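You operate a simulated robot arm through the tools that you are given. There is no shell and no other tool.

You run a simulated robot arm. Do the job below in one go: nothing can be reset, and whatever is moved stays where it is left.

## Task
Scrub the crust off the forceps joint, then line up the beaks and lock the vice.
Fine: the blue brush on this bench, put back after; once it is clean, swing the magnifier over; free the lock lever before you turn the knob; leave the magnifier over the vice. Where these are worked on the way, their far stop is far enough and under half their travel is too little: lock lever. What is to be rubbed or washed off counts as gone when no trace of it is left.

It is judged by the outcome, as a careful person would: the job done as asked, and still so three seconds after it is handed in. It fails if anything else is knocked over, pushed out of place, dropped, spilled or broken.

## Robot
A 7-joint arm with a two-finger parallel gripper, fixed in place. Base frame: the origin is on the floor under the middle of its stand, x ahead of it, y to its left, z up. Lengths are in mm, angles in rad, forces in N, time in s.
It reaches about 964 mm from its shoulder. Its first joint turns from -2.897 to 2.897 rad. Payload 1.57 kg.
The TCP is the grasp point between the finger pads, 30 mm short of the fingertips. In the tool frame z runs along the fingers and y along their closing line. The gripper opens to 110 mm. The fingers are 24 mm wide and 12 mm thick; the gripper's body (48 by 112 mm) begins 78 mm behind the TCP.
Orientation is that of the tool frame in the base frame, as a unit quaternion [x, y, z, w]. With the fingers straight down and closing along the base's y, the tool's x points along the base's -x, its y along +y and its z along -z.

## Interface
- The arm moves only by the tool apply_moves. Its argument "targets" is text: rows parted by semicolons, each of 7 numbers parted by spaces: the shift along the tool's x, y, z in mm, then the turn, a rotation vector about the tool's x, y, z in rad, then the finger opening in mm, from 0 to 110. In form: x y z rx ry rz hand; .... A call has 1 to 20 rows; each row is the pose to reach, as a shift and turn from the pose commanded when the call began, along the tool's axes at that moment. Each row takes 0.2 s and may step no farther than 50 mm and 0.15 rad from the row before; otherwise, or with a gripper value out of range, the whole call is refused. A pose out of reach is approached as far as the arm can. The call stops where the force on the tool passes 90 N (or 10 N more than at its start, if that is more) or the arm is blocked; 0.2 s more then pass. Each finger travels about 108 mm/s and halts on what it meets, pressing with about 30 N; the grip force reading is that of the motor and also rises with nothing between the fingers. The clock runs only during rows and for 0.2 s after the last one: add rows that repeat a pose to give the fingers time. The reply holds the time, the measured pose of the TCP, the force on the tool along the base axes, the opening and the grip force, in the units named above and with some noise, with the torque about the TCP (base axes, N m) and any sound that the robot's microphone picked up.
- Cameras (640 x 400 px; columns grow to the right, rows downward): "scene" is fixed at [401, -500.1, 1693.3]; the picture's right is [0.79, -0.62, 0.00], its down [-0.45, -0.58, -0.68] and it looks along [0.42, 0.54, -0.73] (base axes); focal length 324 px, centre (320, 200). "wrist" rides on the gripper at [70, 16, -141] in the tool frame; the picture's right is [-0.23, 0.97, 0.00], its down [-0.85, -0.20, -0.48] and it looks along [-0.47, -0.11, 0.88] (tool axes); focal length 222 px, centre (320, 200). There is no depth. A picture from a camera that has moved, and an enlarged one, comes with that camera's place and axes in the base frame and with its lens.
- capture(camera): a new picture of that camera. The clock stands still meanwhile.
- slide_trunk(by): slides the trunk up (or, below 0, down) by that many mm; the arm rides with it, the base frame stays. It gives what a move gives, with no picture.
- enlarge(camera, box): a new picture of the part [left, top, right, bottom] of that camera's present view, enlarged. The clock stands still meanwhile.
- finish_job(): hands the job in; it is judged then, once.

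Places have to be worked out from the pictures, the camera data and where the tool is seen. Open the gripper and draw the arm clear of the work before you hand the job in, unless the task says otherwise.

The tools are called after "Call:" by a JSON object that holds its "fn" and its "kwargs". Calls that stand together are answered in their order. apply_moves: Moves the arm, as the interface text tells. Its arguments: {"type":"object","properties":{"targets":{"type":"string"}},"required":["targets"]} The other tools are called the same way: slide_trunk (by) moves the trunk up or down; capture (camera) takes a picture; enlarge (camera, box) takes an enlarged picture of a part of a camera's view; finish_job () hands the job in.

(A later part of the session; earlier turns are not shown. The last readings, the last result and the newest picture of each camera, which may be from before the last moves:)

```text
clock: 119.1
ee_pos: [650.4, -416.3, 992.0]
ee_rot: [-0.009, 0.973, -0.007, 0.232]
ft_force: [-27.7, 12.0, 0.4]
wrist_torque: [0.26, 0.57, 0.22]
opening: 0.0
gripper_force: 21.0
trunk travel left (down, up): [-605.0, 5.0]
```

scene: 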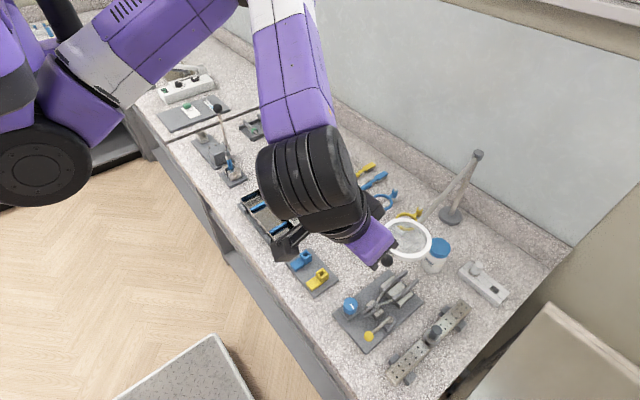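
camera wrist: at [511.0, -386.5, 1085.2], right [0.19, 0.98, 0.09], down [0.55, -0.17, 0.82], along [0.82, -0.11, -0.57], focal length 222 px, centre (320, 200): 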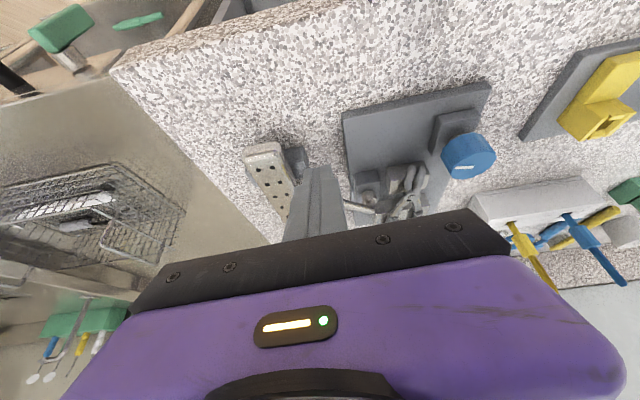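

That is a solid stop (30 N). The lever is freed; I back the post off and lift away.

Call:
{"fn": "apply_moves", "kwargs": {"targets": "4.4 3 -2.3 0 0 0 0; 8.8 6.2 -4.6 0 0 0 0; 8.8 6.2 -4.6 0 0 0 0; -4.9 5.6 -31.3 0 0 0 0; -18.6 5 -58 0 0 0 0; -32 4.5 -84 0 0 0 0; -40 4.2 -100 0 0 0 0; -40 4.2 -100 0 0 0 0"}}

Call:
{"fn": "capture", "kwargs": {"camera": "scene"}}

Call:
{"fn": "capture", "kwargs": {"camera": "wrist"}}

```text
clock: 120.9
ee_pos: [641.7, -410.2, 1099.7]
ee_rot: [-0.011, 0.972, -0.007, 0.235]
ft_force: [-0.9, 0.6, -0.4]
wrist_torque: [0.01, -0.03, -0.03]
opening: 0.0
gripper_force: 21.1
trunk travel left (down, up): [-605.0, 5.0]
```

```text
taken
```

scene: 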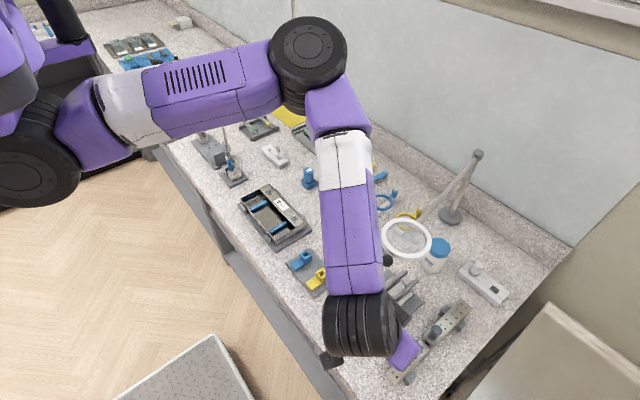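

```text
taken
camera wrist: at [515.5, -396.5, 1193.6], right [0.19, 0.98, 0.09], down [0.55, -0.18, 0.82], along [0.82, -0.11, -0.57], focal length 222 px, centre (320, 200)
```

wrist: 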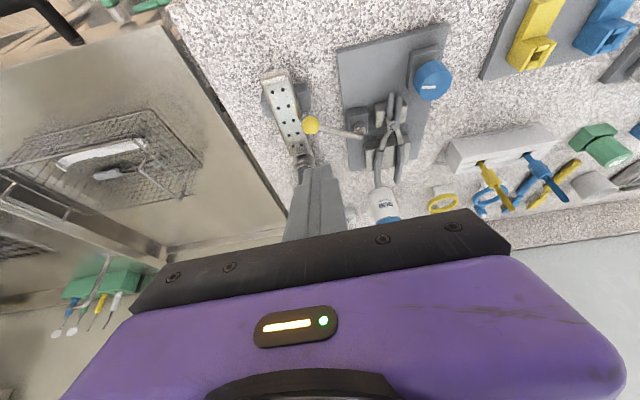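

The lever stays freed. I zoom on the vice to locate the knob precisely and look at the beaks.

Call:
{"fn": "enlarge", "kwargs": {"camera": "wrist", "box": [330, 30, 470, 190]}}

Call:
{"fn": "enlarge", "kwargs": {"camera": "wrist", "box": [370, 80, 420, 160]}}

```text
2.50 times, centred on (400, 110) of wrist
camera zoom: at [515.5, -396.5, 1193.6], right [0.19, 0.98, 0.09], down [0.55, -0.18, 0.82], along [0.82, -0.11, -0.57], focal length 555 px, centre (120, 425)
```

zoom: 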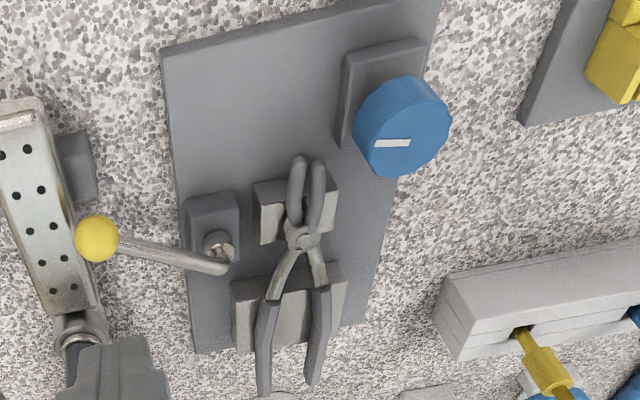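

```text
5.00 times, centred on (395, 120) of wrist
camera zoom: at [515.5, -396.5, 1193.6], right [0.19, 0.98, 0.09], down [0.55, -0.18, 0.82], along [0.82, -0.11, -0.57], focal length 1111 px, centre (-55, 600)
```

zoom: 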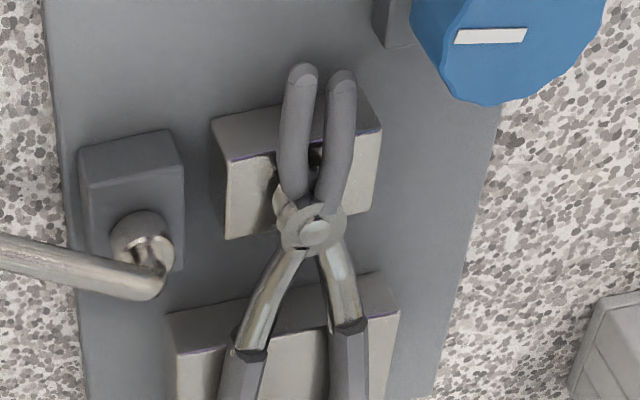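

The knob top is at ≈(664.5, −278, 968), radius ~16. To avoid the beaks and the magnifier ball I'll grip it with the hand tilted and yawed ~60°. First I move above it at z≈1100 and rotate about the vertical.

Call:
{"fn": "apply_moves", "kwargs": {"targets": "-6 40 2 0 0 0 0; -12 85 4 0 0 0 0; -17 125 6 0 0 0 20; -18.7 141.9 6.6 0 0 0 44; -18.7 141.9 6.6 0.06 0.0025 0.1165 44; -18.7 141.9 6.6 0.12 0.005 0.233 44; -18.7 141.9 6.6 0.18 0.0075 0.3495 44; -18.7 141.9 6.6 0.239 0.01 0.466 44; -18.7 141.9 6.6 0.299 0.0125 0.5825 44; -18.7 141.9 6.6 0.359 0.015 0.699 44; -18.7 141.9 6.6 0.418 0.0175 0.8155 44; -18.7 141.9 6.6 0.478 0.02 0.932 44; -18.7 141.9 6.6 0.478 0.02 0.932 44; -18.7 141.9 6.6 0.478 0.02 0.932 44"}}

Call:
{"fn": "capture", "kwargs": {"camera": "scene"}}

Call:
{"fn": "capture", "kwargs": {"camera": "wrist"}}

```text
clock: 123.9
ee_pos: [660.4, -269.1, 1099.6]
ee_rot: [0.477, 0.847, -0.124, 0.199]
ft_force: [-0.4, -0.2, -0.9]
wrist_torque: [0.0, -0.02, 0.0]
opening: 44.1
gripper_force: 0.1
trunk travel left (down, up): [-605.0, 5.0]
```

```text
taken
```

scene: 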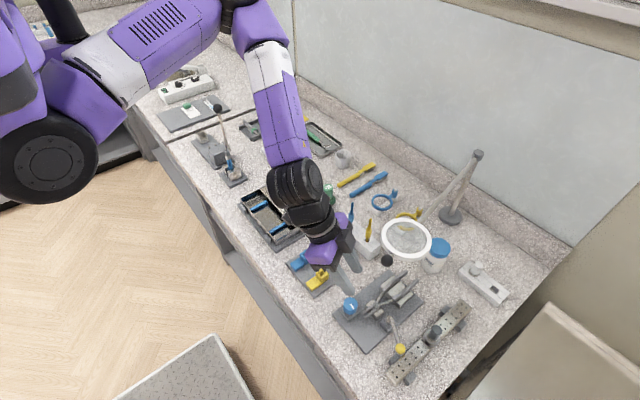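

```text
taken
camera wrist: at [610.9, -151.9, 1193.5], right [0.94, 0.33, 0.09], down [0.12, -0.56, 0.82], along [0.32, -0.76, -0.57], focal length 222 px, centre (320, 200)
```

wrist: 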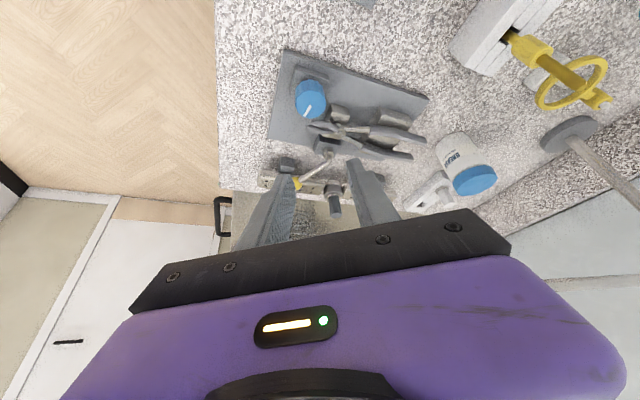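

The yawed, tilted pose works and gives a view from the +y side. I zoom to locate the knob's top in this view.

Call:
{"fn": "enlarge", "kwargs": {"camera": "wrist", "box": [270, 50, 430, 200]}}

Call:
{"fn": "enlarge", "kwargs": {"camera": "wrist", "box": [285, 65, 365, 165]}}

```text
2.67 times, centred on (350, 125) of wrist
camera zoom: at [610.9, -151.9, 1193.5], right [0.94, 0.33, 0.09], down [0.12, -0.56, 0.82], along [0.32, -0.76, -0.57], focal length 592 px, centre (240, 400)
```

zoom: 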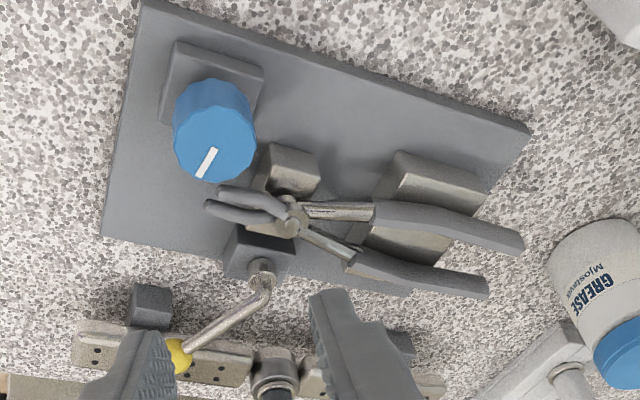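

```text
4.00 times, centred on (325, 115) of wrist
camera zoom: at [610.9, -151.9, 1193.5], right [0.94, 0.33, 0.09], down [0.12, -0.56, 0.82], along [0.32, -0.76, -0.57], focal length 888 px, centre (300, 540)
```

zoom: 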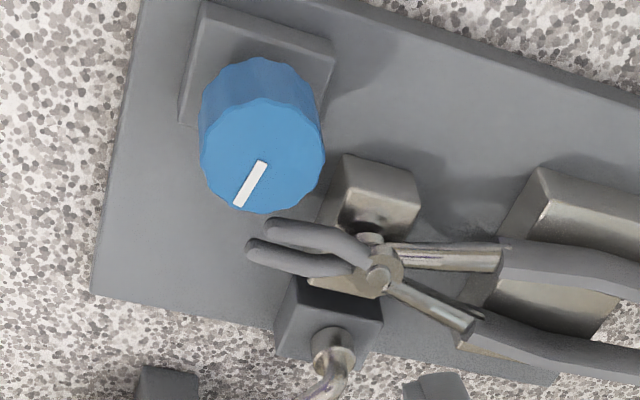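

Knob centre refined to ≈(664.5, −279.5, 970). I descend to just above it and check finger alignment.

Call:
{"fn": "apply_moves", "kwargs": {"targets": "11 0.1 21 0 0 0 44; 25 0.3 48 0 0 0 44; 37 0.5 71 0 0 0 44; 43.4 0.6 84.4 0 0 0 44; 43.4 0.6 84.4 0 0 0 44"}}

Call:
{"fn": "capture", "kwargs": {"camera": "wrist"}}

Call:
{"fn": "enlarge", "kwargs": {"camera": "scene", "box": [310, 230, 430, 340]}}

```text
clock: 125.1
ee_pos: [660.0, -269.7, 1004.8]
ee_rot: [0.478, 0.847, -0.124, 0.199]
ft_force: [-0.1, -0.9, -0.1]
wrist_torque: [0.01, -0.01, 0.0]
opening: 43.9
gripper_force: 0.2
trunk travel left (down, up): [-605.0, 5.0]
```

```text
taken
camera wrist: at [609.7, -152.6, 1099.0], right [0.94, 0.33, 0.09], down [0.12, -0.56, 0.82], along [0.32, -0.76, -0.57], focal length 222 px, centre (320, 200)
```

wrist: 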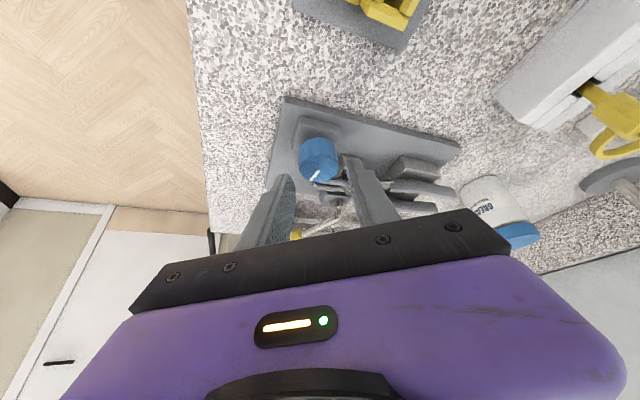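

```text
3.64 times, centred on (370, 285) of scene
camera zoom: at [401.0, -500.1, 1693.3], right [0.79, -0.62, 0.0], down [-0.45, -0.58, -0.68], along [0.42, 0.54, -0.73], focal length 1178 px, centre (138, -109)
```

zoom: 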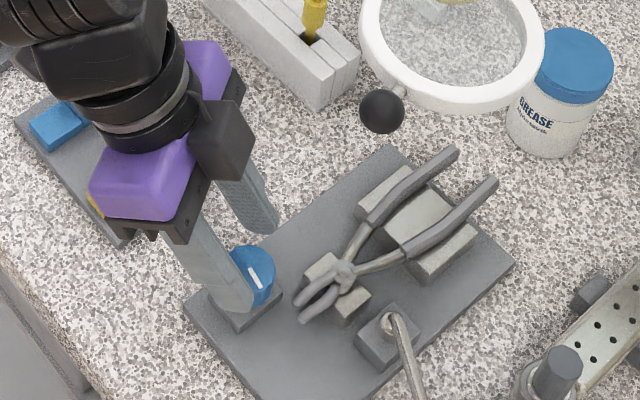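

I zoom the wrist view to verify the fingers straddle the knob.

Call:
{"fn": "enlarge", "kwargs": {"camera": "wrist", "box": [250, 110, 410, 230]}}

```text
3.33 times, centred on (330, 170) of wrist
camera zoom: at [609.7, -152.6, 1099.0], right [0.94, 0.33, 0.09], down [0.12, -0.56, 0.82], along [0.32, -0.76, -0.57], focal length 740 px, centre (287, 300)
```

zoom: 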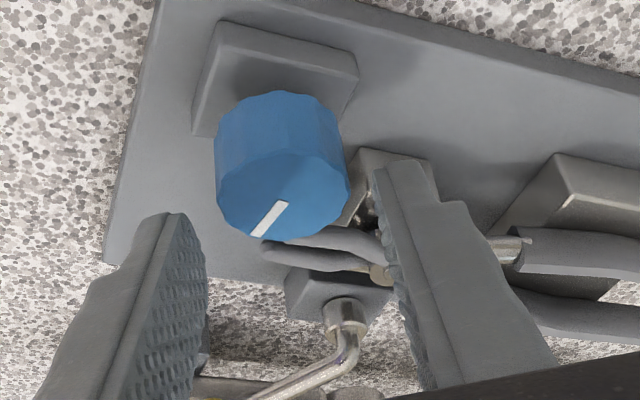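

The knob is centred between the fingers. I lower the last ~23 mm around it.

Call:
{"fn": "apply_moves", "kwargs": {"targets": "3 0 5 0 0 0 44; 6 0.1 10 0 0 0 44; 9 0.2 15 0 0 0 44; 11.5 0.2 19.7 0 0 0 44; 11.5 0.2 19.7 0 0 0 44"}}

Call:
{"fn": "enlarge", "kwargs": {"camera": "wrist", "box": [250, 110, 410, 230]}}

Call:
{"fn": "enlarge", "kwargs": {"camera": "scene", "box": [330, 270, 410, 340]}}

```text
clock: 126.3
ee_pos: [658.3, -267.1, 982.2]
ee_rot: [0.476, 0.847, -0.123, 0.199]
ft_force: [-0.1, -0.9, 0.0]
wrist_torque: [0.0, -0.02, -0.02]
opening: 43.9
gripper_force: 0.1
trunk travel left (down, up): [-605.0, 5.0]
```

```text
3.33 times, centred on (330, 170) of wrist
camera zoom: at [608.7, -151.0, 1075.3], right [0.94, 0.33, 0.09], down [0.12, -0.56, 0.82], along [0.32, -0.76, -0.57], focal length 740 px, centre (287, 300)
```

zoom: 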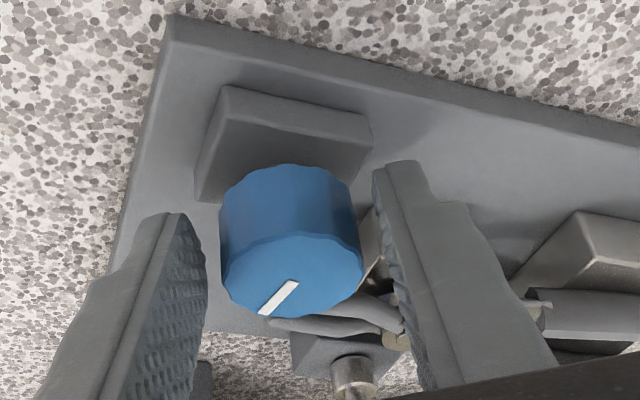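

```text
5.71 times, centred on (370, 305) of scene
camera zoom: at [401.0, -500.1, 1693.3], right [0.79, -0.62, 0.0], down [-0.45, -0.58, -0.68], along [0.42, 0.54, -0.73], focal length 1852 px, centre (34, -400)
```

zoom: 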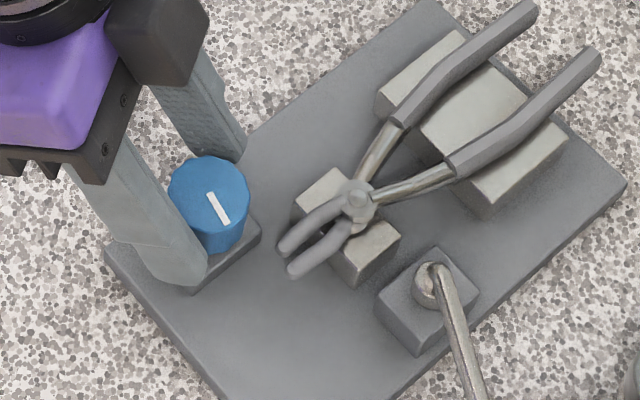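

The fingers straddle the knob evenly. I close to grip it.

Call:
{"fn": "apply_moves", "kwargs": {"targets": "0 0 0 0 0 0 38; 0 0 0 0 0 0 34; 0 0 0 0 0 0 28; 0 0 0 0 0 0 20; 0 0 0 0 0 0 20"}}

Call:
{"fn": "enlarge", "kwargs": {"camera": "wrist", "box": [250, 110, 410, 230]}}

```text
clock: 127.5
ee_pos: [659.8, -267.6, 981.9]
ee_rot: [0.477, 0.847, -0.123, 0.2]
ft_force: [0.0, -0.4, -0.6]
wrist_torque: [0.24, -0.73, -0.01]
opening: 32.7
gripper_force: 41.0
trunk travel left (down, up): [-605.0, 5.0]
```

```text
3.33 times, centred on (330, 170) of wrist
camera zoom: at [608.8, -151.0, 1075.4], right [0.94, 0.33, 0.09], down [0.12, -0.56, 0.82], along [0.32, -0.76, -0.57], focal length 740 px, centre (287, 300)
```

zoom: 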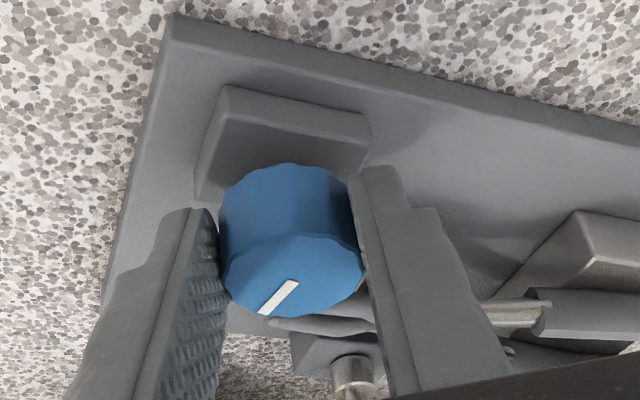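

Gripped at 32.7 mm. I turn the knob about its own vertical axis counter-clockwise by ~0.36 rad as a test and compare the beaks.

Call:
{"fn": "apply_moves", "kwargs": {"targets": "0 -0.7 0 -0.0273 -0.0012 -0.0534 20; 0 -1.4 0 -0.0546 -0.0024 -0.1068 20; -0.1 -2.1 0.1 -0.082 -0.0036 -0.16 20; -0.1 -2.8 0.1 -0.1093 -0.0048 -0.2136 20; -0.25 -3.5 0.2 -0.1366 -0.006 -0.267 20; -0.4 -4.2 0.3 -0.1639 -0.0073 -0.3203 20; -0.4 -4.2 0.3 -0.1639 -0.0073 -0.3203 20"}}

Call:
{"fn": "enlarge", "kwargs": {"camera": "wrist", "box": [250, 110, 410, 230]}}

Call:
{"fn": "enlarge", "kwargs": {"camera": "scene", "box": [330, 270, 410, 340]}}

```text
clock: 129.1
ee_pos: [656.1, -271.3, 981.9]
ee_rot: [0.318, 0.919, -0.086, 0.219]
ft_force: [1.2, -1.4, 2.1]
wrist_torque: [0.39, -0.35, -0.01]
opening: 32.8
gripper_force: 40.8
trunk travel left (down, up): [-605.0, 5.0]
```

```text
3.33 times, centred on (330, 170) of wrist
camera zoom: at [566.7, -178.9, 1075.2], right [0.76, 0.64, 0.09], down [0.31, -0.48, 0.82], along [0.57, -0.6, -0.57], focal length 740 px, centre (287, 300)
```

zoom: 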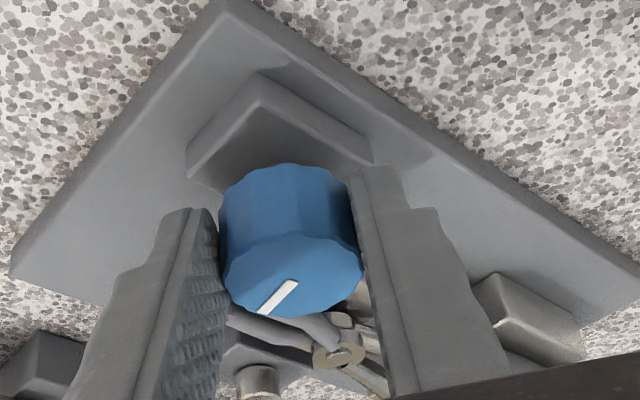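

```text
5.71 times, centred on (370, 305) of scene
camera zoom: at [401.0, -500.1, 1693.3], right [0.79, -0.62, 0.0], down [-0.45, -0.58, -0.68], along [0.42, 0.54, -0.73], focal length 1852 px, centre (34, -400)
```

zoom: 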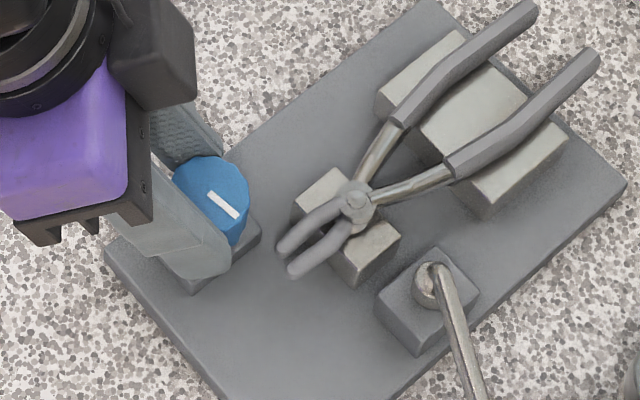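

The knob turns with the gripper (~20°). I zoom on the beaks for a high-magnification reference.

Call:
{"fn": "enlarge", "kwargs": {"camera": "scene", "box": [366, 296, 390, 320]}}

Call:
{"fn": "enlarge", "kwargs": {"camera": "scene", "box": [375, 294, 395, 310]}}

```text
16.00 times, centred on (378, 308) of scene
camera zoom: at [401.0, -500.1, 1693.3], right [0.79, -0.62, 0.0], down [-0.45, -0.58, -0.68], along [0.42, 0.54, -0.73], focal length 5185 px, centre (-608, -1528)
```

zoom: 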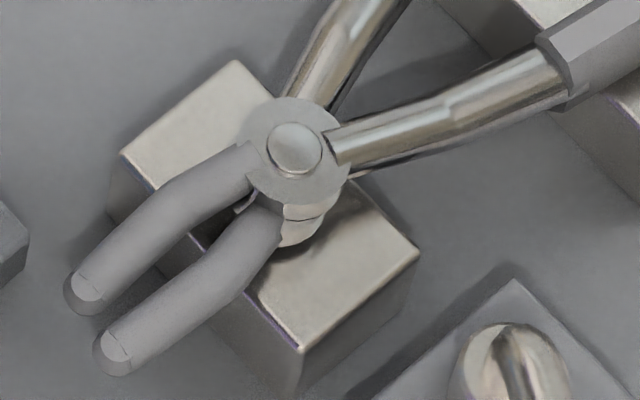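

```text
16.00 times, centred on (385, 302) of scene
camera zoom: at [401.0, -500.1, 1693.3], right [0.79, -0.62, 0.0], down [-0.45, -0.58, -0.68], along [0.42, 0.54, -0.73], focal length 5185 px, centre (-720, -1432)
```

zoom: 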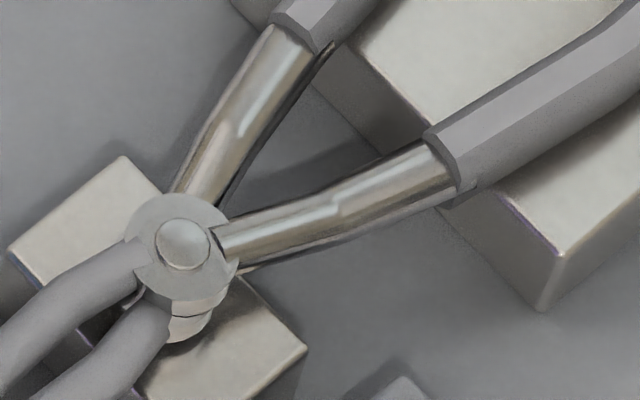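

The −y beak tip looks about 5 mm lower than the other. I turn the knob another ~15° the same way and compare against this reference.

Call:
{"fn": "apply_moves", "kwargs": {"targets": "0 -0.8 0 -0.0297 -0.0012 -0.058 20; 0 -1.5 0 -0.0594 -0.0024 -0.1159 20; -0.1 -2.3 0.1 -0.0892 -0.0037 -0.1738 20; -0.16 -3 0.15 -0.1189 -0.0049 -0.2318 20; -0.16 -3 0.15 -0.1189 -0.0049 -0.2318 20"}}

Call:
{"fn": "enlarge", "kwargs": {"camera": "scene", "box": [366, 296, 390, 320]}}

Call:
{"fn": "enlarge", "kwargs": {"camera": "scene", "box": [330, 270, 410, 340]}}

```text
clock: 130.3
ee_pos: [652.6, -273.7, 982.8]
ee_rot: [0.195, 0.953, -0.057, 0.227]
ft_force: [-0.4, -8.4, 1.9]
wrist_torque: [0.45, -0.22, -0.06]
opening: 32.7
gripper_force: 41.0
trunk travel left (down, up): [-605.0, 5.0]
```

```text
16.00 times, centred on (378, 308) of scene
camera zoom: at [401.0, -500.1, 1693.3], right [0.79, -0.62, 0.0], down [-0.45, -0.58, -0.68], along [0.42, 0.54, -0.73], focal length 5185 px, centre (-608, -1528)
```

zoom: 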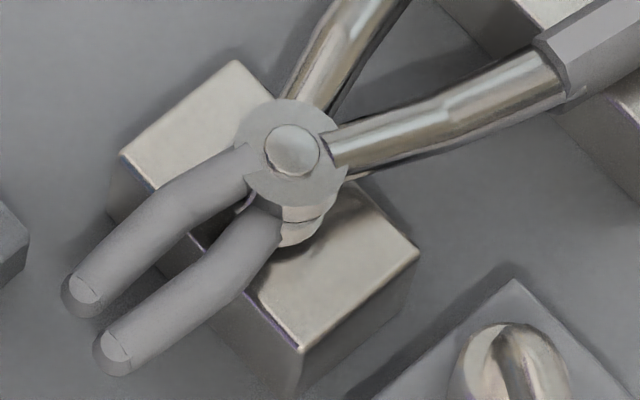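

```text
5.71 times, centred on (370, 305) of scene
camera zoom: at [401.0, -500.1, 1693.3], right [0.79, -0.62, 0.0], down [-0.45, -0.58, -0.68], along [0.42, 0.54, -0.73], focal length 1852 px, centre (34, -400)
```

zoom: 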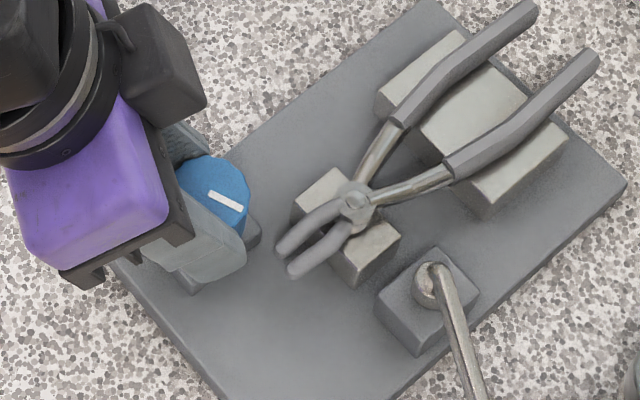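

The upper half (with the pin) shifted slightly toward −x while the lower beak stayed. I look from the wrist camera to judge the beaks' relation.

Call:
{"fn": "enlarge", "kwargs": {"camera": "wrist", "box": [270, 150, 390, 240]}}

Call:
{"fn": "enlarge", "kwargs": {"camera": "scene", "box": [362, 298, 378, 310]}}

```text
4.44 times, centred on (330, 195) of wrist
camera zoom: at [544.1, -207.6, 1075.4], right [0.57, 0.81, 0.08], down [0.42, -0.38, 0.82], along [0.7, -0.43, -0.57], focal length 987 px, centre (276, 222)
```

zoom: 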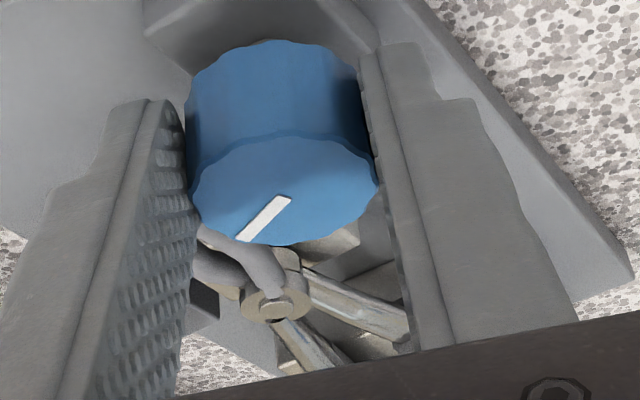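

```text
16.00 times, centred on (370, 304) of scene
camera zoom: at [401.0, -500.1, 1693.3], right [0.79, -0.62, 0.0], down [-0.45, -0.58, -0.68], along [0.42, 0.54, -0.73], focal length 5185 px, centre (-480, -1464)
```

zoom: 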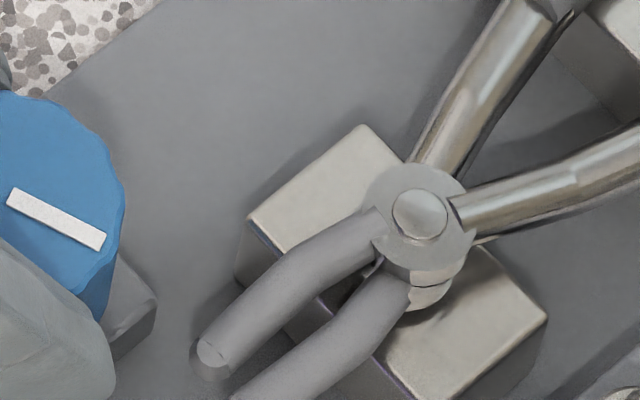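

The enlarge tool re-renders sharply, so I zoom far in on the joint and on the tips.

Call:
{"fn": "enlarge", "kwargs": {"camera": "scene", "box": [372, 299, 382, 309]}}

Call:
{"fn": "enlarge", "kwargs": {"camera": "scene", "box": [366, 308, 376, 318]}}

```text
16.00 times, centred on (377, 304) of scene
camera zoom: at [401.0, -500.1, 1693.3], right [0.79, -0.62, 0.0], down [-0.45, -0.58, -0.68], along [0.42, 0.54, -0.73], focal length 5185 px, centre (-592, -1464)
```

zoom: 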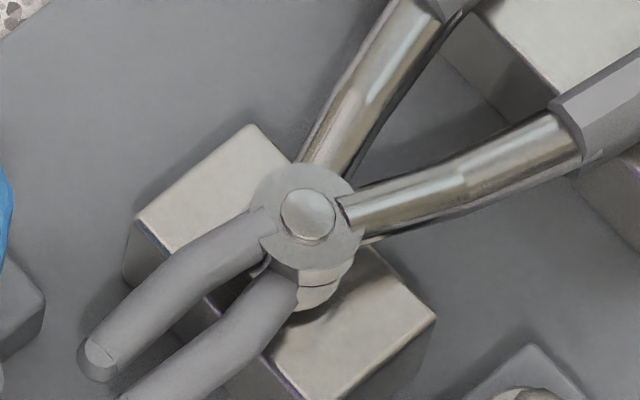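

```text
16.00 times, centred on (371, 313) of scene
camera zoom: at [401.0, -500.1, 1693.3], right [0.79, -0.62, 0.0], down [-0.45, -0.58, -0.68], along [0.42, 0.54, -0.73], focal length 5185 px, centre (-496, -1608)
```

zoom: 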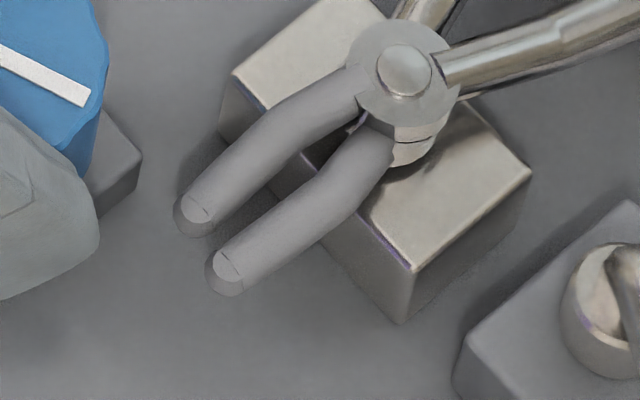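

The upper half is creeping toward −x as I turn CCW (~0.5 mm per 15°), bringing the tips closer to flush. I need another stroke: release slightly, lift above the knob, and swing the grip back.

Call:
{"fn": "apply_moves", "kwargs": {"targets": "0 0 0 0 0 0 38; 0 0 0 0 0 0 38; -7 -0.3 -14 0 0 0 38; -14.6 -0.6 -28.6 0 0 0 38; -15.1 0.6 -28.4 0.0552 0.0024 0.1084 40; -15.6 1.8 -28.1 0.1105 0.0049 0.2167 44; -16.1 3 -27.9 0.1657 0.0073 0.3251 44; -16.7 4.1 -27.7 0.221 0.0098 0.4335 44; -17.2 5.3 -27.5 0.2762 0.0122 0.5419 44; -17.7 6.5 -27.2 0.3315 0.0147 0.6502 44; -18.2 7.7 -27 0.3867 0.0171 0.7586 44; -18.2 7.7 -27 0.3867 0.0171 0.7586 44; -18.2 7.7 -27 0.3867 0.0171 0.7586 44"}}

Call:
{"fn": "enlarge", "kwargs": {"camera": "wrist", "box": [250, 90, 410, 230]}}

Call:
{"fn": "enlarge", "kwargs": {"camera": "scene", "box": [366, 308, 376, 318]}}

```text
clock: 133.1
ee_pos: [659.8, -265.3, 1013.7]
ee_rot: [0.572, 0.786, -0.145, 0.184]
ft_force: [-0.1, -0.8, 0.2]
wrist_torque: [-0.01, 0.0, 0.01]
opening: 43.9
gripper_force: 0.0
trunk travel left (down, up): [-605.0, 5.0]
```

```text
2.86 times, centred on (330, 160) of wrist
camera zoom: at [638.6, -142.0, 1107.8], right [0.99, 0.1, 0.09], down [-0.01, -0.57, 0.82], along [0.13, -0.81, -0.57], focal length 635 px, centre (291, 314)
```

zoom: 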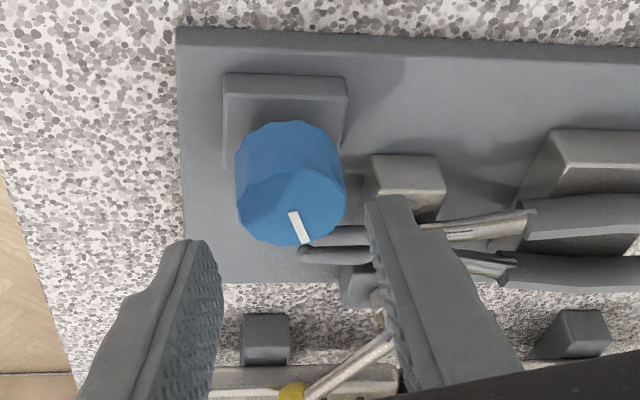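

```text
16.00 times, centred on (371, 313) of scene
camera zoom: at [401.0, -500.1, 1693.3], right [0.79, -0.62, 0.0], down [-0.45, -0.58, -0.68], along [0.42, 0.54, -0.73], focal length 5185 px, centre (-496, -1608)
```

zoom: 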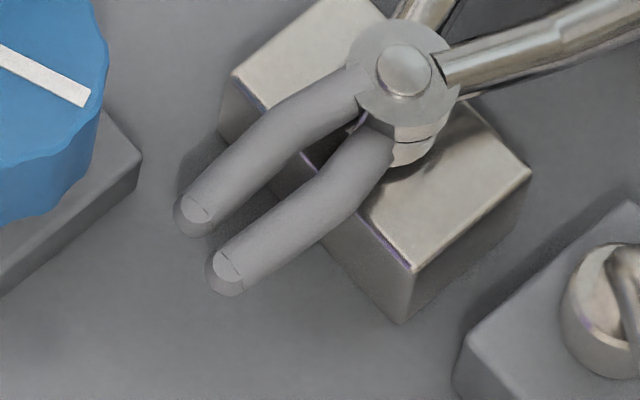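

The knob keeps its angle. From this side I zoom on the beak tips in the wrist view.

Call:
{"fn": "enlarge", "kwargs": {"camera": "wrist", "box": [310, 150, 360, 190]}}

```text
10.00 times, centred on (335, 170) of wrist
camera zoom: at [638.6, -142.0, 1107.8], right [0.99, 0.1, 0.09], down [-0.01, -0.57, 0.82], along [0.13, -0.81, -0.57], focal length 2221 px, centre (170, 500)
```

zoom: 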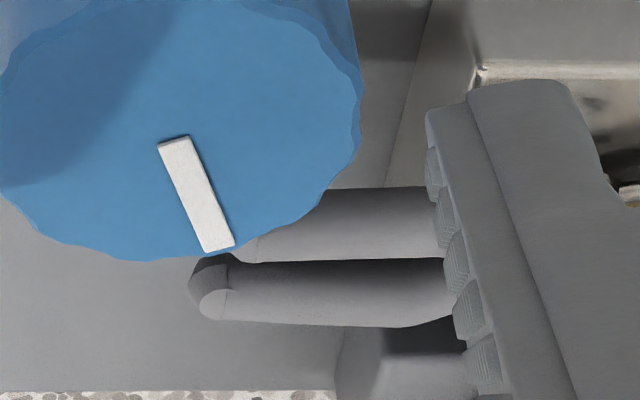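

The knob hides the near tip. I shift the hand aside (−x, up) so the joint and both tips are visible from the +y side.

Call:
{"fn": "apply_moves", "kwargs": {"targets": "-1 0 -20 0 0 0 44; -1 -20 -32 0 0 0 44; -1.2 -43.4 -32.3 0 0 0 44; -1.2 -43.4 -32.3 0 0 0 44"}}

Call:
{"fn": "capture", "kwargs": {"camera": "wrist"}}

Call:
{"fn": "enlarge", "kwargs": {"camera": "wrist", "box": [325, 90, 425, 190]}}

```text
clock: 134.1
ee_pos: [615.5, -267.2, 1044.7]
ee_rot: [0.573, 0.785, -0.146, 0.184]
ft_force: [-1.0, 0.8, 0.6]
wrist_torque: [0.01, 0.03, 0.04]
opening: 44.2
gripper_force: 0.0
trunk travel left (down, up): [-605.0, 5.0]
```

```text
taken
camera wrist: at [593.7, -142.8, 1137.9], right [0.99, 0.1, 0.09], down [-0.01, -0.57, 0.82], along [0.13, -0.81, -0.57], focal length 222 px, centre (320, 200)
```

wrist: 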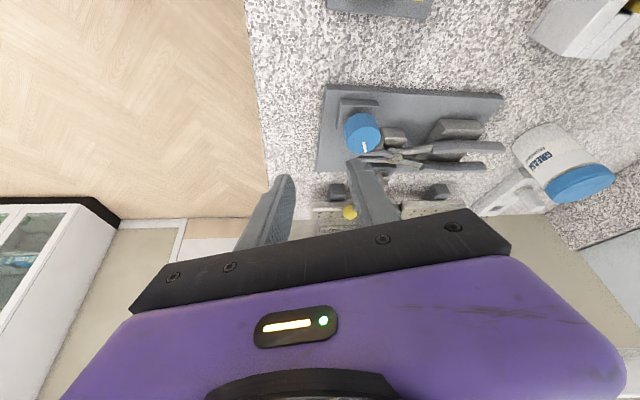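

```text
4.00 times, centred on (375, 140) of wrist
camera zoom: at [593.7, -142.8, 1137.9], right [0.99, 0.1, 0.09], down [-0.01, -0.57, 0.82], along [0.13, -0.81, -0.57], focal length 888 px, centre (100, 440)
```

zoom: 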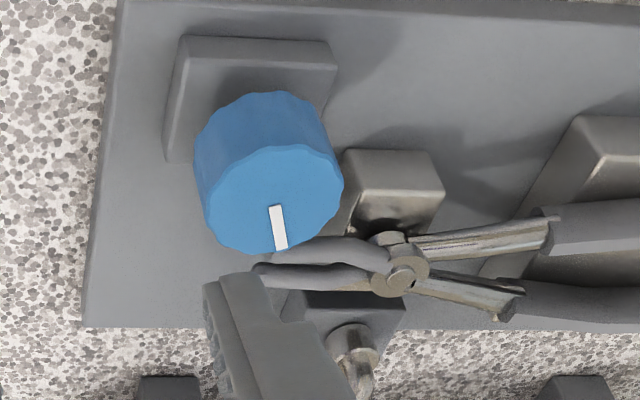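

The joint and tips are visible now. I zoom in on them at 16×.

Call:
{"fn": "enlarge", "kwargs": {"camera": "wrist", "box": [376, 148, 406, 168]}}

```text
16.00 times, centred on (391, 158) of wrist
camera zoom: at [593.7, -142.8, 1137.9], right [0.99, 0.1, 0.09], down [-0.01, -0.57, 0.82], along [0.13, -0.81, -0.57], focal length 3554 px, centre (-816, 872)
```

zoom: 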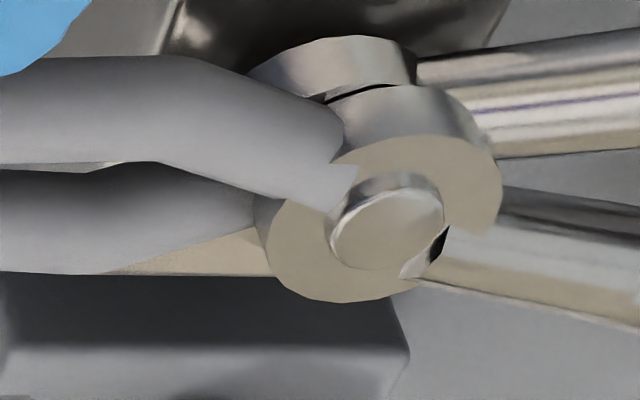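

The lower disc still looks offset toward −x from the upper one, so more CCW turning is needed. I return to the knob and re-grip it for another stroke.

Call:
{"fn": "apply_moves", "kwargs": {"targets": "0 20 12 0 0 0 44; 1 40 28 0 0 0 44; 1.2 44.2 33.4 0 0 0 44; 6 44.4 43 0 0 0 44; 11 44.5 52.5 0 0 0 44; 15.6 44.7 61.6 0 0 0 44; 15.6 44.7 61.6 0 0 0 44"}}

Call:
{"fn": "enlarge", "kwargs": {"camera": "wrist", "box": [250, 110, 410, 230]}}

```text
clock: 135.7
ee_pos: [660.5, -267.2, 981.9]
ee_rot: [0.572, 0.786, -0.145, 0.184]
ft_force: [-0.7, 0.1, 0.3]
wrist_torque: [-0.02, -0.02, -0.01]
opening: 44.0
gripper_force: 0.1
trunk travel left (down, up): [-605.0, 5.0]
```

```text
3.33 times, centred on (330, 170) of wrist
camera zoom: at [639.0, -142.7, 1075.3], right [0.99, 0.1, 0.09], down [-0.01, -0.57, 0.82], along [0.13, -0.81, -0.57], focal length 740 px, centre (287, 300)
```

zoom: 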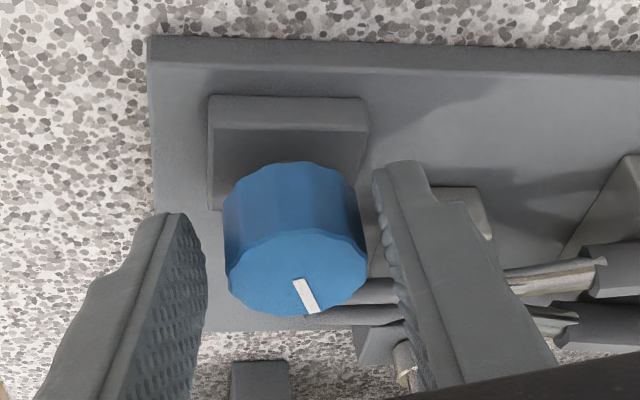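

Centred within ~1.5 mm. I grip and make another ~48° CCW turn, watching torque and the beaks.

Call:
{"fn": "apply_moves", "kwargs": {"targets": "0 1.2 0 0 0 0 38; 0 1.2 0 0 0 0 34; 0 1.2 0 0 0 0 26; 0 1.2 0 0 0 0 20; 0 1.2 0 0 0 0 20; 0 -0.2 0 -0.0546 -0.0021 -0.1068 20; -0.2 -1.6 0.16 -0.1092 -0.0042 -0.2136 20; -0.5 -3 0.35 -0.1638 -0.0063 -0.3204 20; -1 -4.3 0.6 -0.2184 -0.0084 -0.4272 20; -1 -4.3 0.6 -0.2184 -0.0084 -0.4272 20"}}

Call:
{"fn": "enlarge", "kwargs": {"camera": "scene", "box": [366, 308, 376, 318]}}

```text
clock: 137.9
ee_pos: [656.7, -269.3, 981.2]
ee_rot: [0.368, 0.899, -0.098, 0.214]
ft_force: [-3.0, -7.7, -0.1]
wrist_torque: [0.68, -0.14, -0.1]
opening: 33.5
gripper_force: 41.4
trunk travel left (down, up): [-605.0, 5.0]
```

```text
16.00 times, centred on (371, 313) of scene
camera zoom: at [401.0, -500.1, 1693.3], right [0.79, -0.62, 0.0], down [-0.45, -0.58, -0.68], along [0.42, 0.54, -0.73], focal length 5185 px, centre (-496, -1608)
```

zoom: 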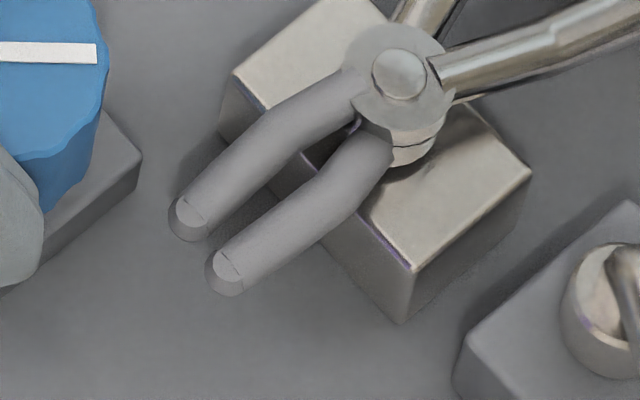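

The upper half moved another ~0.95 mm toward −x. I check the joint from the wrist camera at this angle.

Call:
{"fn": "capture", "kwargs": {"camera": "wrist"}}

Call:
{"fn": "enlarge", "kwargs": {"camera": "wrist", "box": [310, 170, 370, 220]}}

```text
taken
camera wrist: at [579.3, -169.4, 1075.5], right [0.83, 0.55, 0.09], down [0.26, -0.51, 0.82], along [0.49, -0.66, -0.57], focal length 222 px, centre (320, 200)
```

wrist: 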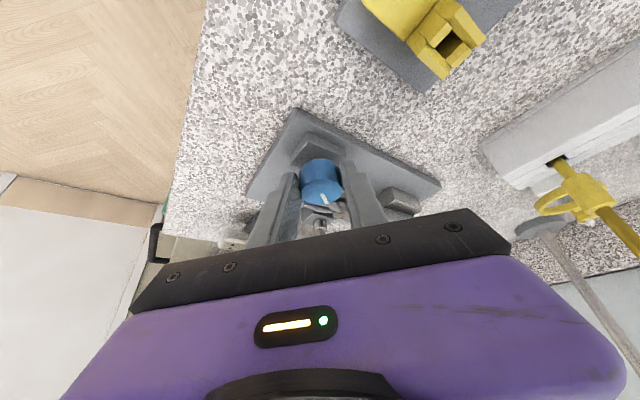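

```text
8.00 times, centred on (340, 195) of wrist
camera zoom: at [579.3, -169.4, 1075.5], right [0.83, 0.55, 0.09], down [0.26, -0.51, 0.82], along [0.49, -0.66, -0.57], focal length 1777 px, centre (160, 240)
```

zoom: 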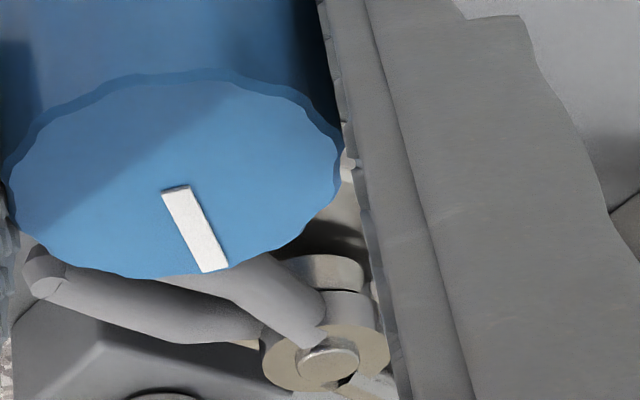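

The tips now look nearly flush. To measure precisely, I release the knob, lift, and move to a pose where the camera's horizontal axis is along x right above the tips.

Call:
{"fn": "apply_moves", "kwargs": {"targets": "0 0 0 0 0 0 38; 0 0 0 0 0 0 38; -7.3 -0.3 -14.2 0 0 0 38; -14.6 -0.6 -28.4 0 0 0 38; -15.4 -0.6 -30 0.0638 0.0026 0.1239 38; -15.4 -0.6 -30 0.1276 0.0052 0.2478 38; -15.4 -0.6 -30 0.1914 0.0078 0.3716 38; -15.4 -0.6 -30 0.2552 0.0104 0.4955 38; -31.6 -13.3 -21.4 0.2552 0.0104 0.4955 20; -47.7 -25.9 -12.9 0.2552 0.0104 0.4955 0; -63.9 -38.6 -4.3 0.2552 0.0104 0.4955 0; -63.9 -38.6 -4.3 0.2552 0.0104 0.4955 0; -63.9 -38.6 -4.3 0.2552 0.0104 0.4955 0"}}

Call:
{"fn": "capture", "kwargs": {"camera": "wrist"}}

Call:
{"fn": "capture", "kwargs": {"camera": "scene"}}

```text
clock: 140.7
ee_pos: [667.8, -335.1, 1016.2]
ee_rot: [0.602, 0.763, -0.152, 0.177]
ft_force: [0.7, -0.2, 0.0]
wrist_torque: [0.04, -0.03, 0.02]
opening: 0.0
gripper_force: 21.5
trunk travel left (down, up): [-605.0, 5.0]
```

```text
taken
camera wrist: at [656.0, -208.8, 1109.8], right [1.0, 0.03, 0.08], down [-0.05, -0.57, 0.82], along [0.07, -0.82, -0.57], focal length 222 px, centre (320, 200)
```

wrist: 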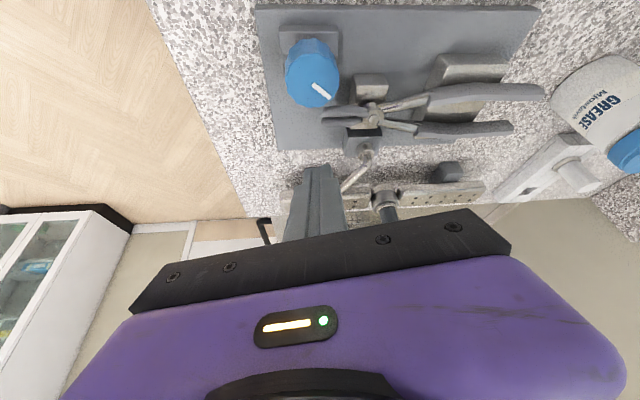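

```text
taken
```

scene: 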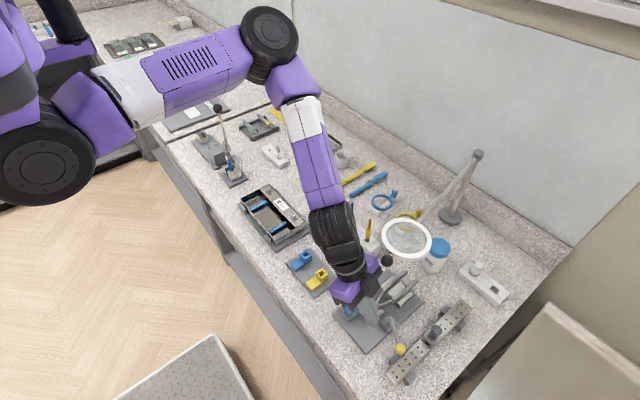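

Now the camera's right axis is along x. I zoom on the tips and the joint.

Call:
{"fn": "enlarge", "kwargs": {"camera": "wrist", "box": [315, 103, 355, 128]}}

Call:
{"fn": "enlarge", "kwargs": {"camera": "wrist", "box": [355, 103, 395, 128]}}

Call:
{"fn": "enlarge", "kwargs": {"camera": "wrist", "box": [310, 60, 550, 160]}}

```text
16.00 times, centred on (335, 116) of wrist
camera zoom: at [656.0, -208.8, 1109.8], right [1.0, 0.03, 0.08], down [-0.05, -0.57, 0.82], along [0.07, -0.82, -0.57], focal length 3554 px, centre (80, 1552)
```

zoom: 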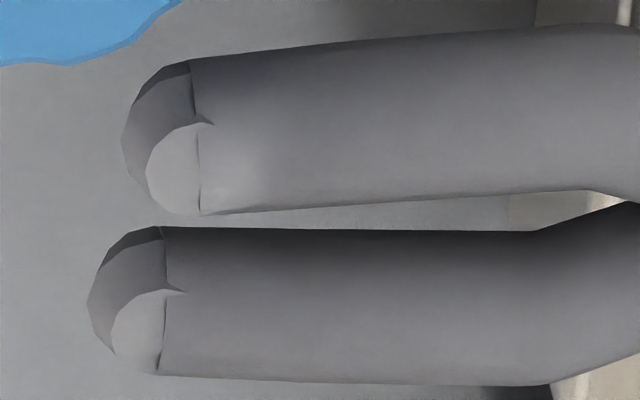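

```text
16.00 times, centred on (375, 116) of wrist
camera zoom: at [656.0, -208.8, 1109.8], right [1.0, 0.03, 0.08], down [-0.05, -0.57, 0.82], along [0.07, -0.82, -0.57], focal length 3554 px, centre (-560, 1552)
```

zoom: 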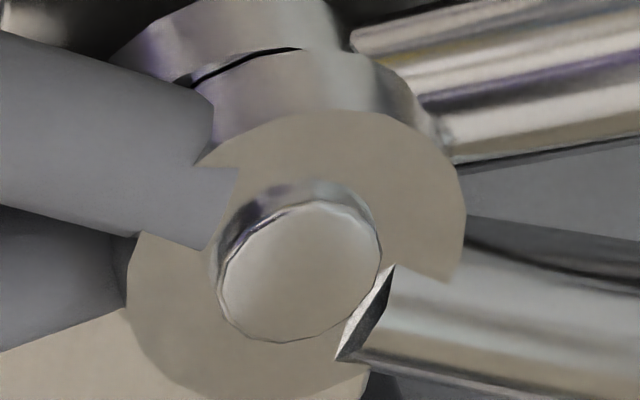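

```text
2.67 times, centred on (430, 110) of wrist
camera zoom: at [656.0, -208.8, 1109.8], right [1.0, 0.03, 0.08], down [-0.05, -0.57, 0.82], along [0.07, -0.82, -0.57], focal length 592 px, centre (27, 440)
```

zoom: 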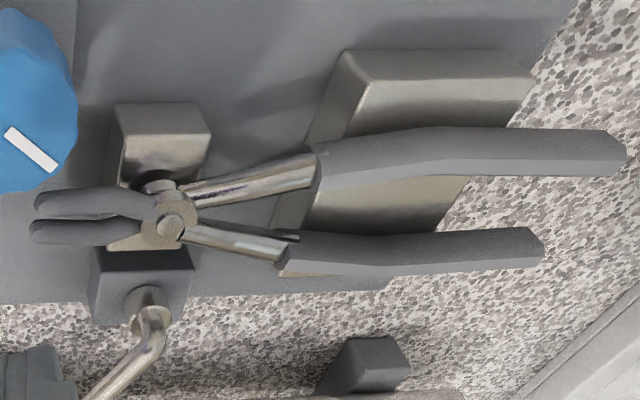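

Solving tip positions from both cameras: the +y beak (moved by the knob) is still ~1.1–1.6 mm short, so I need roughly 35–40° more CCW. I return over the knob with open fingers.

Call:
{"fn": "apply_moves", "kwargs": {"targets": "20 3.7 -10 0 0 0 0; 40 7.5 -20.5 0 0 0 20; 59.8 11.2 -30.7 0 0 0 44; 59.8 11.2 -30.7 0 0 0 44; 65 11.4 -20.5 0 0 0 44; 70.2 11.6 -10.3 0 0 0 44; 75.2 11.8 -0.5 0 0 0 44; 75.2 11.8 -0.5 0 0 0 44"}}

Call:
{"fn": "enlarge", "kwargs": {"camera": "wrist", "box": [250, 110, 410, 230]}}

```text
clock: 142.5
ee_pos: [666.1, -267.6, 980.6]
ee_rot: [0.602, 0.763, -0.153, 0.177]
ft_force: [-0.6, 0.4, -0.1]
wrist_torque: [0.0, -0.01, 0.01]
opening: 44.0
gripper_force: 0.0
trunk travel left (down, up): [-605.0, 5.0]
```

```text
3.33 times, centred on (330, 170) of wrist
camera zoom: at [654.2, -141.3, 1074.7], right [1.0, 0.03, 0.08], down [-0.05, -0.57, 0.82], along [0.07, -0.82, -0.57], focal length 740 px, centre (287, 300)
```

zoom: 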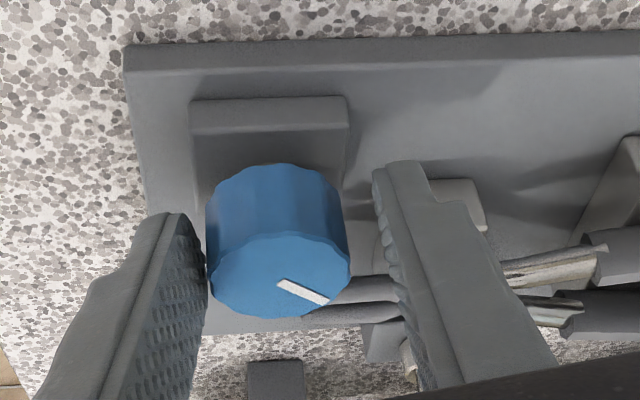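

The knob sits ~2.6 mm toward the left finger, so I shift, then grip and turn ~33° more CCW.

Call:
{"fn": "apply_moves", "kwargs": {"targets": "0 -2.6 0 0 0 0 44; 0 -2.6 0 0 0 0 38; 0 -2.6 0 0 0 0 32; 0 -2.6 0 0 0 0 24; 0 -2.6 0 0 0 0 20; 0 -2.6 0 0 0 0 20; 0 -4 0 -0.0544 -0.0023 -0.1067 20; -0.2 -5.4 0.15 -0.1088 -0.0045 -0.2134 20; -0.5 -6.75 0.35 -0.1632 -0.0068 -0.3201 20; -1 -8.05 0.6 -0.2175 -0.009 -0.4268 20; -1.4 -9.1 0.9 -0.2629 -0.0109 -0.5157 20; -1.4 -9.1 0.9 -0.2629 -0.0109 -0.5157 20"}}

Call:
{"fn": "enlarge", "kwargs": {"camera": "scene", "box": [366, 308, 376, 318]}}

```text
clock: 145.1
ee_pos: [656.7, -270.0, 981.7]
ee_rot: [0.358, 0.904, -0.096, 0.214]
ft_force: [3.1, -4.9, 1.4]
wrist_torque: [0.65, -0.32, -0.01]
opening: 33.8
gripper_force: 41.2
trunk travel left (down, up): [-605.0, 5.0]
```

```text
16.00 times, centred on (371, 313) of scene
camera zoom: at [401.0, -500.1, 1693.3], right [0.79, -0.62, 0.0], down [-0.45, -0.58, -0.68], along [0.42, 0.54, -0.73], focal length 5185 px, centre (-496, -1608)
```

zoom: 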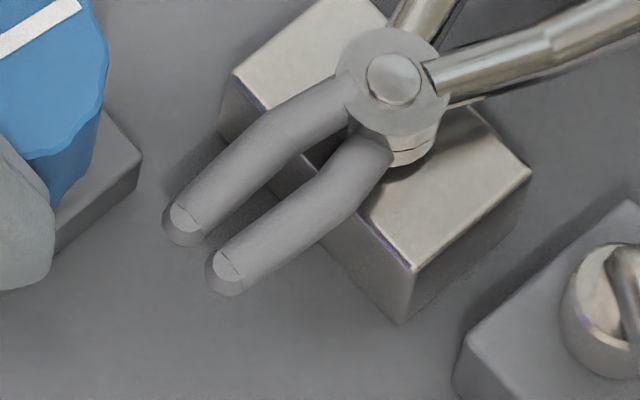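

The upper half moved ~1.1 mm more. I release, lift, and go back to the measuring pose.

Call:
{"fn": "apply_moves", "kwargs": {"targets": "0 0 0 0 0 0 38; 0 0 0 0 0 0 38; -7.8 -0.3 -15.3 0 0 0 38; -15.7 -0.7 -30.7 0 0 0 38; -15.7 -0.7 -30.7 0.0661 0.003 0.1292 38; -15.7 -0.7 -30.7 0.1322 0.0059 0.2584 38; -15.7 -0.7 -30.7 0.1982 0.0089 0.3875 38; -15.7 -0.7 -30.7 0.2643 0.0118 0.5167 38; -31.3 -13.9 -22.4 0.2643 0.0118 0.5167 20; -46.8 -27.1 -14.2 0.2643 0.0118 0.5167 0; -62.4 -40.3 -5.9 0.2643 0.0118 0.5167 0; -62.4 -40.3 -5.9 0.2643 0.0118 0.5167 0; -62.4 -40.3 -5.9 0.2643 0.0118 0.5167 0"}}

Call:
{"fn": "enlarge", "kwargs": {"camera": "wrist", "box": [315, 103, 355, 128]}}

Call:
{"fn": "enlarge", "kwargs": {"camera": "wrist", "box": [355, 103, 395, 128]}}

Call:
{"fn": "enlarge", "kwargs": {"camera": "wrist", "box": [310, 60, 550, 160]}}

```text
clock: 147.9
ee_pos: [667.3, -337.0, 1016.2]
ee_rot: [0.602, 0.764, -0.152, 0.177]
ft_force: [-0.5, 0.6, 0.3]
wrist_torque: [-0.02, 0.0, -0.01]
opening: 0.0
gripper_force: 21.1
trunk travel left (down, up): [-605.0, 5.0]
```

```text
16.00 times, centred on (335, 116) of wrist
camera zoom: at [656.8, -210.5, 1110.5], right [1.0, 0.03, 0.08], down [-0.05, -0.57, 0.82], along [0.07, -0.82, -0.57], focal length 3554 px, centre (80, 1552)
```

zoom: 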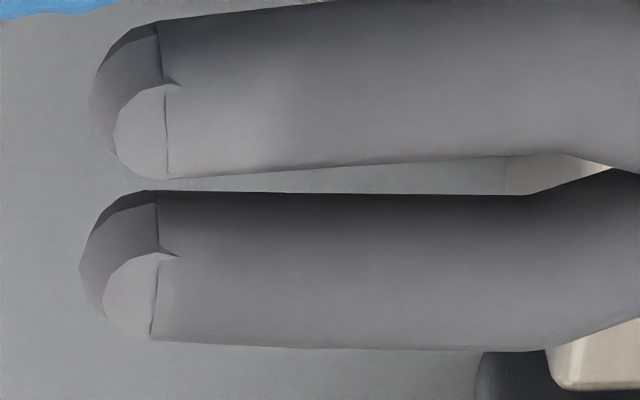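

```text
16.00 times, centred on (375, 116) of wrist
camera zoom: at [656.8, -210.5, 1110.5], right [1.0, 0.03, 0.08], down [-0.05, -0.57, 0.82], along [0.07, -0.82, -0.57], focal length 3554 px, centre (-560, 1552)
```

zoom: 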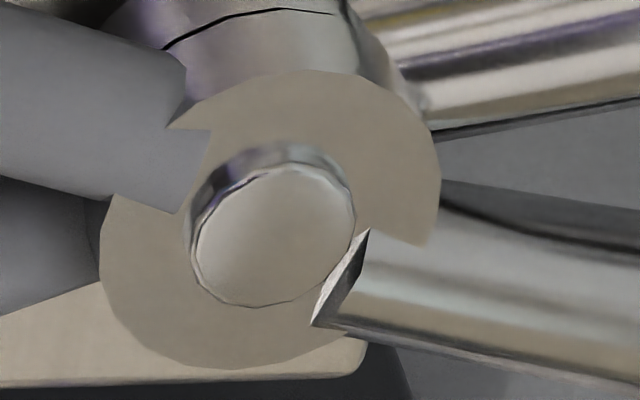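

```text
2.67 times, centred on (430, 110) of wrist
camera zoom: at [656.8, -210.5, 1110.5], right [1.0, 0.03, 0.08], down [-0.05, -0.57, 0.82], along [0.07, -0.82, -0.57], focal length 592 px, centre (27, 440)
```

zoom: 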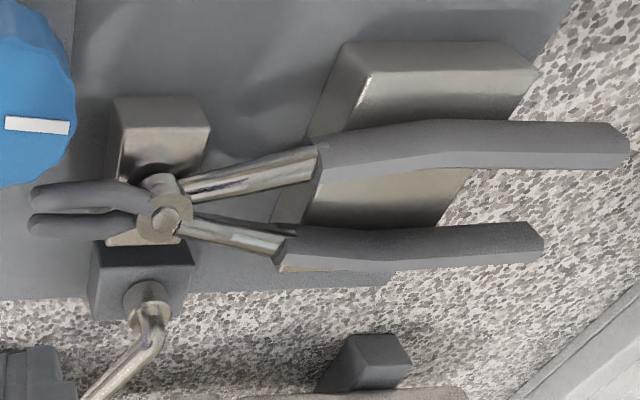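

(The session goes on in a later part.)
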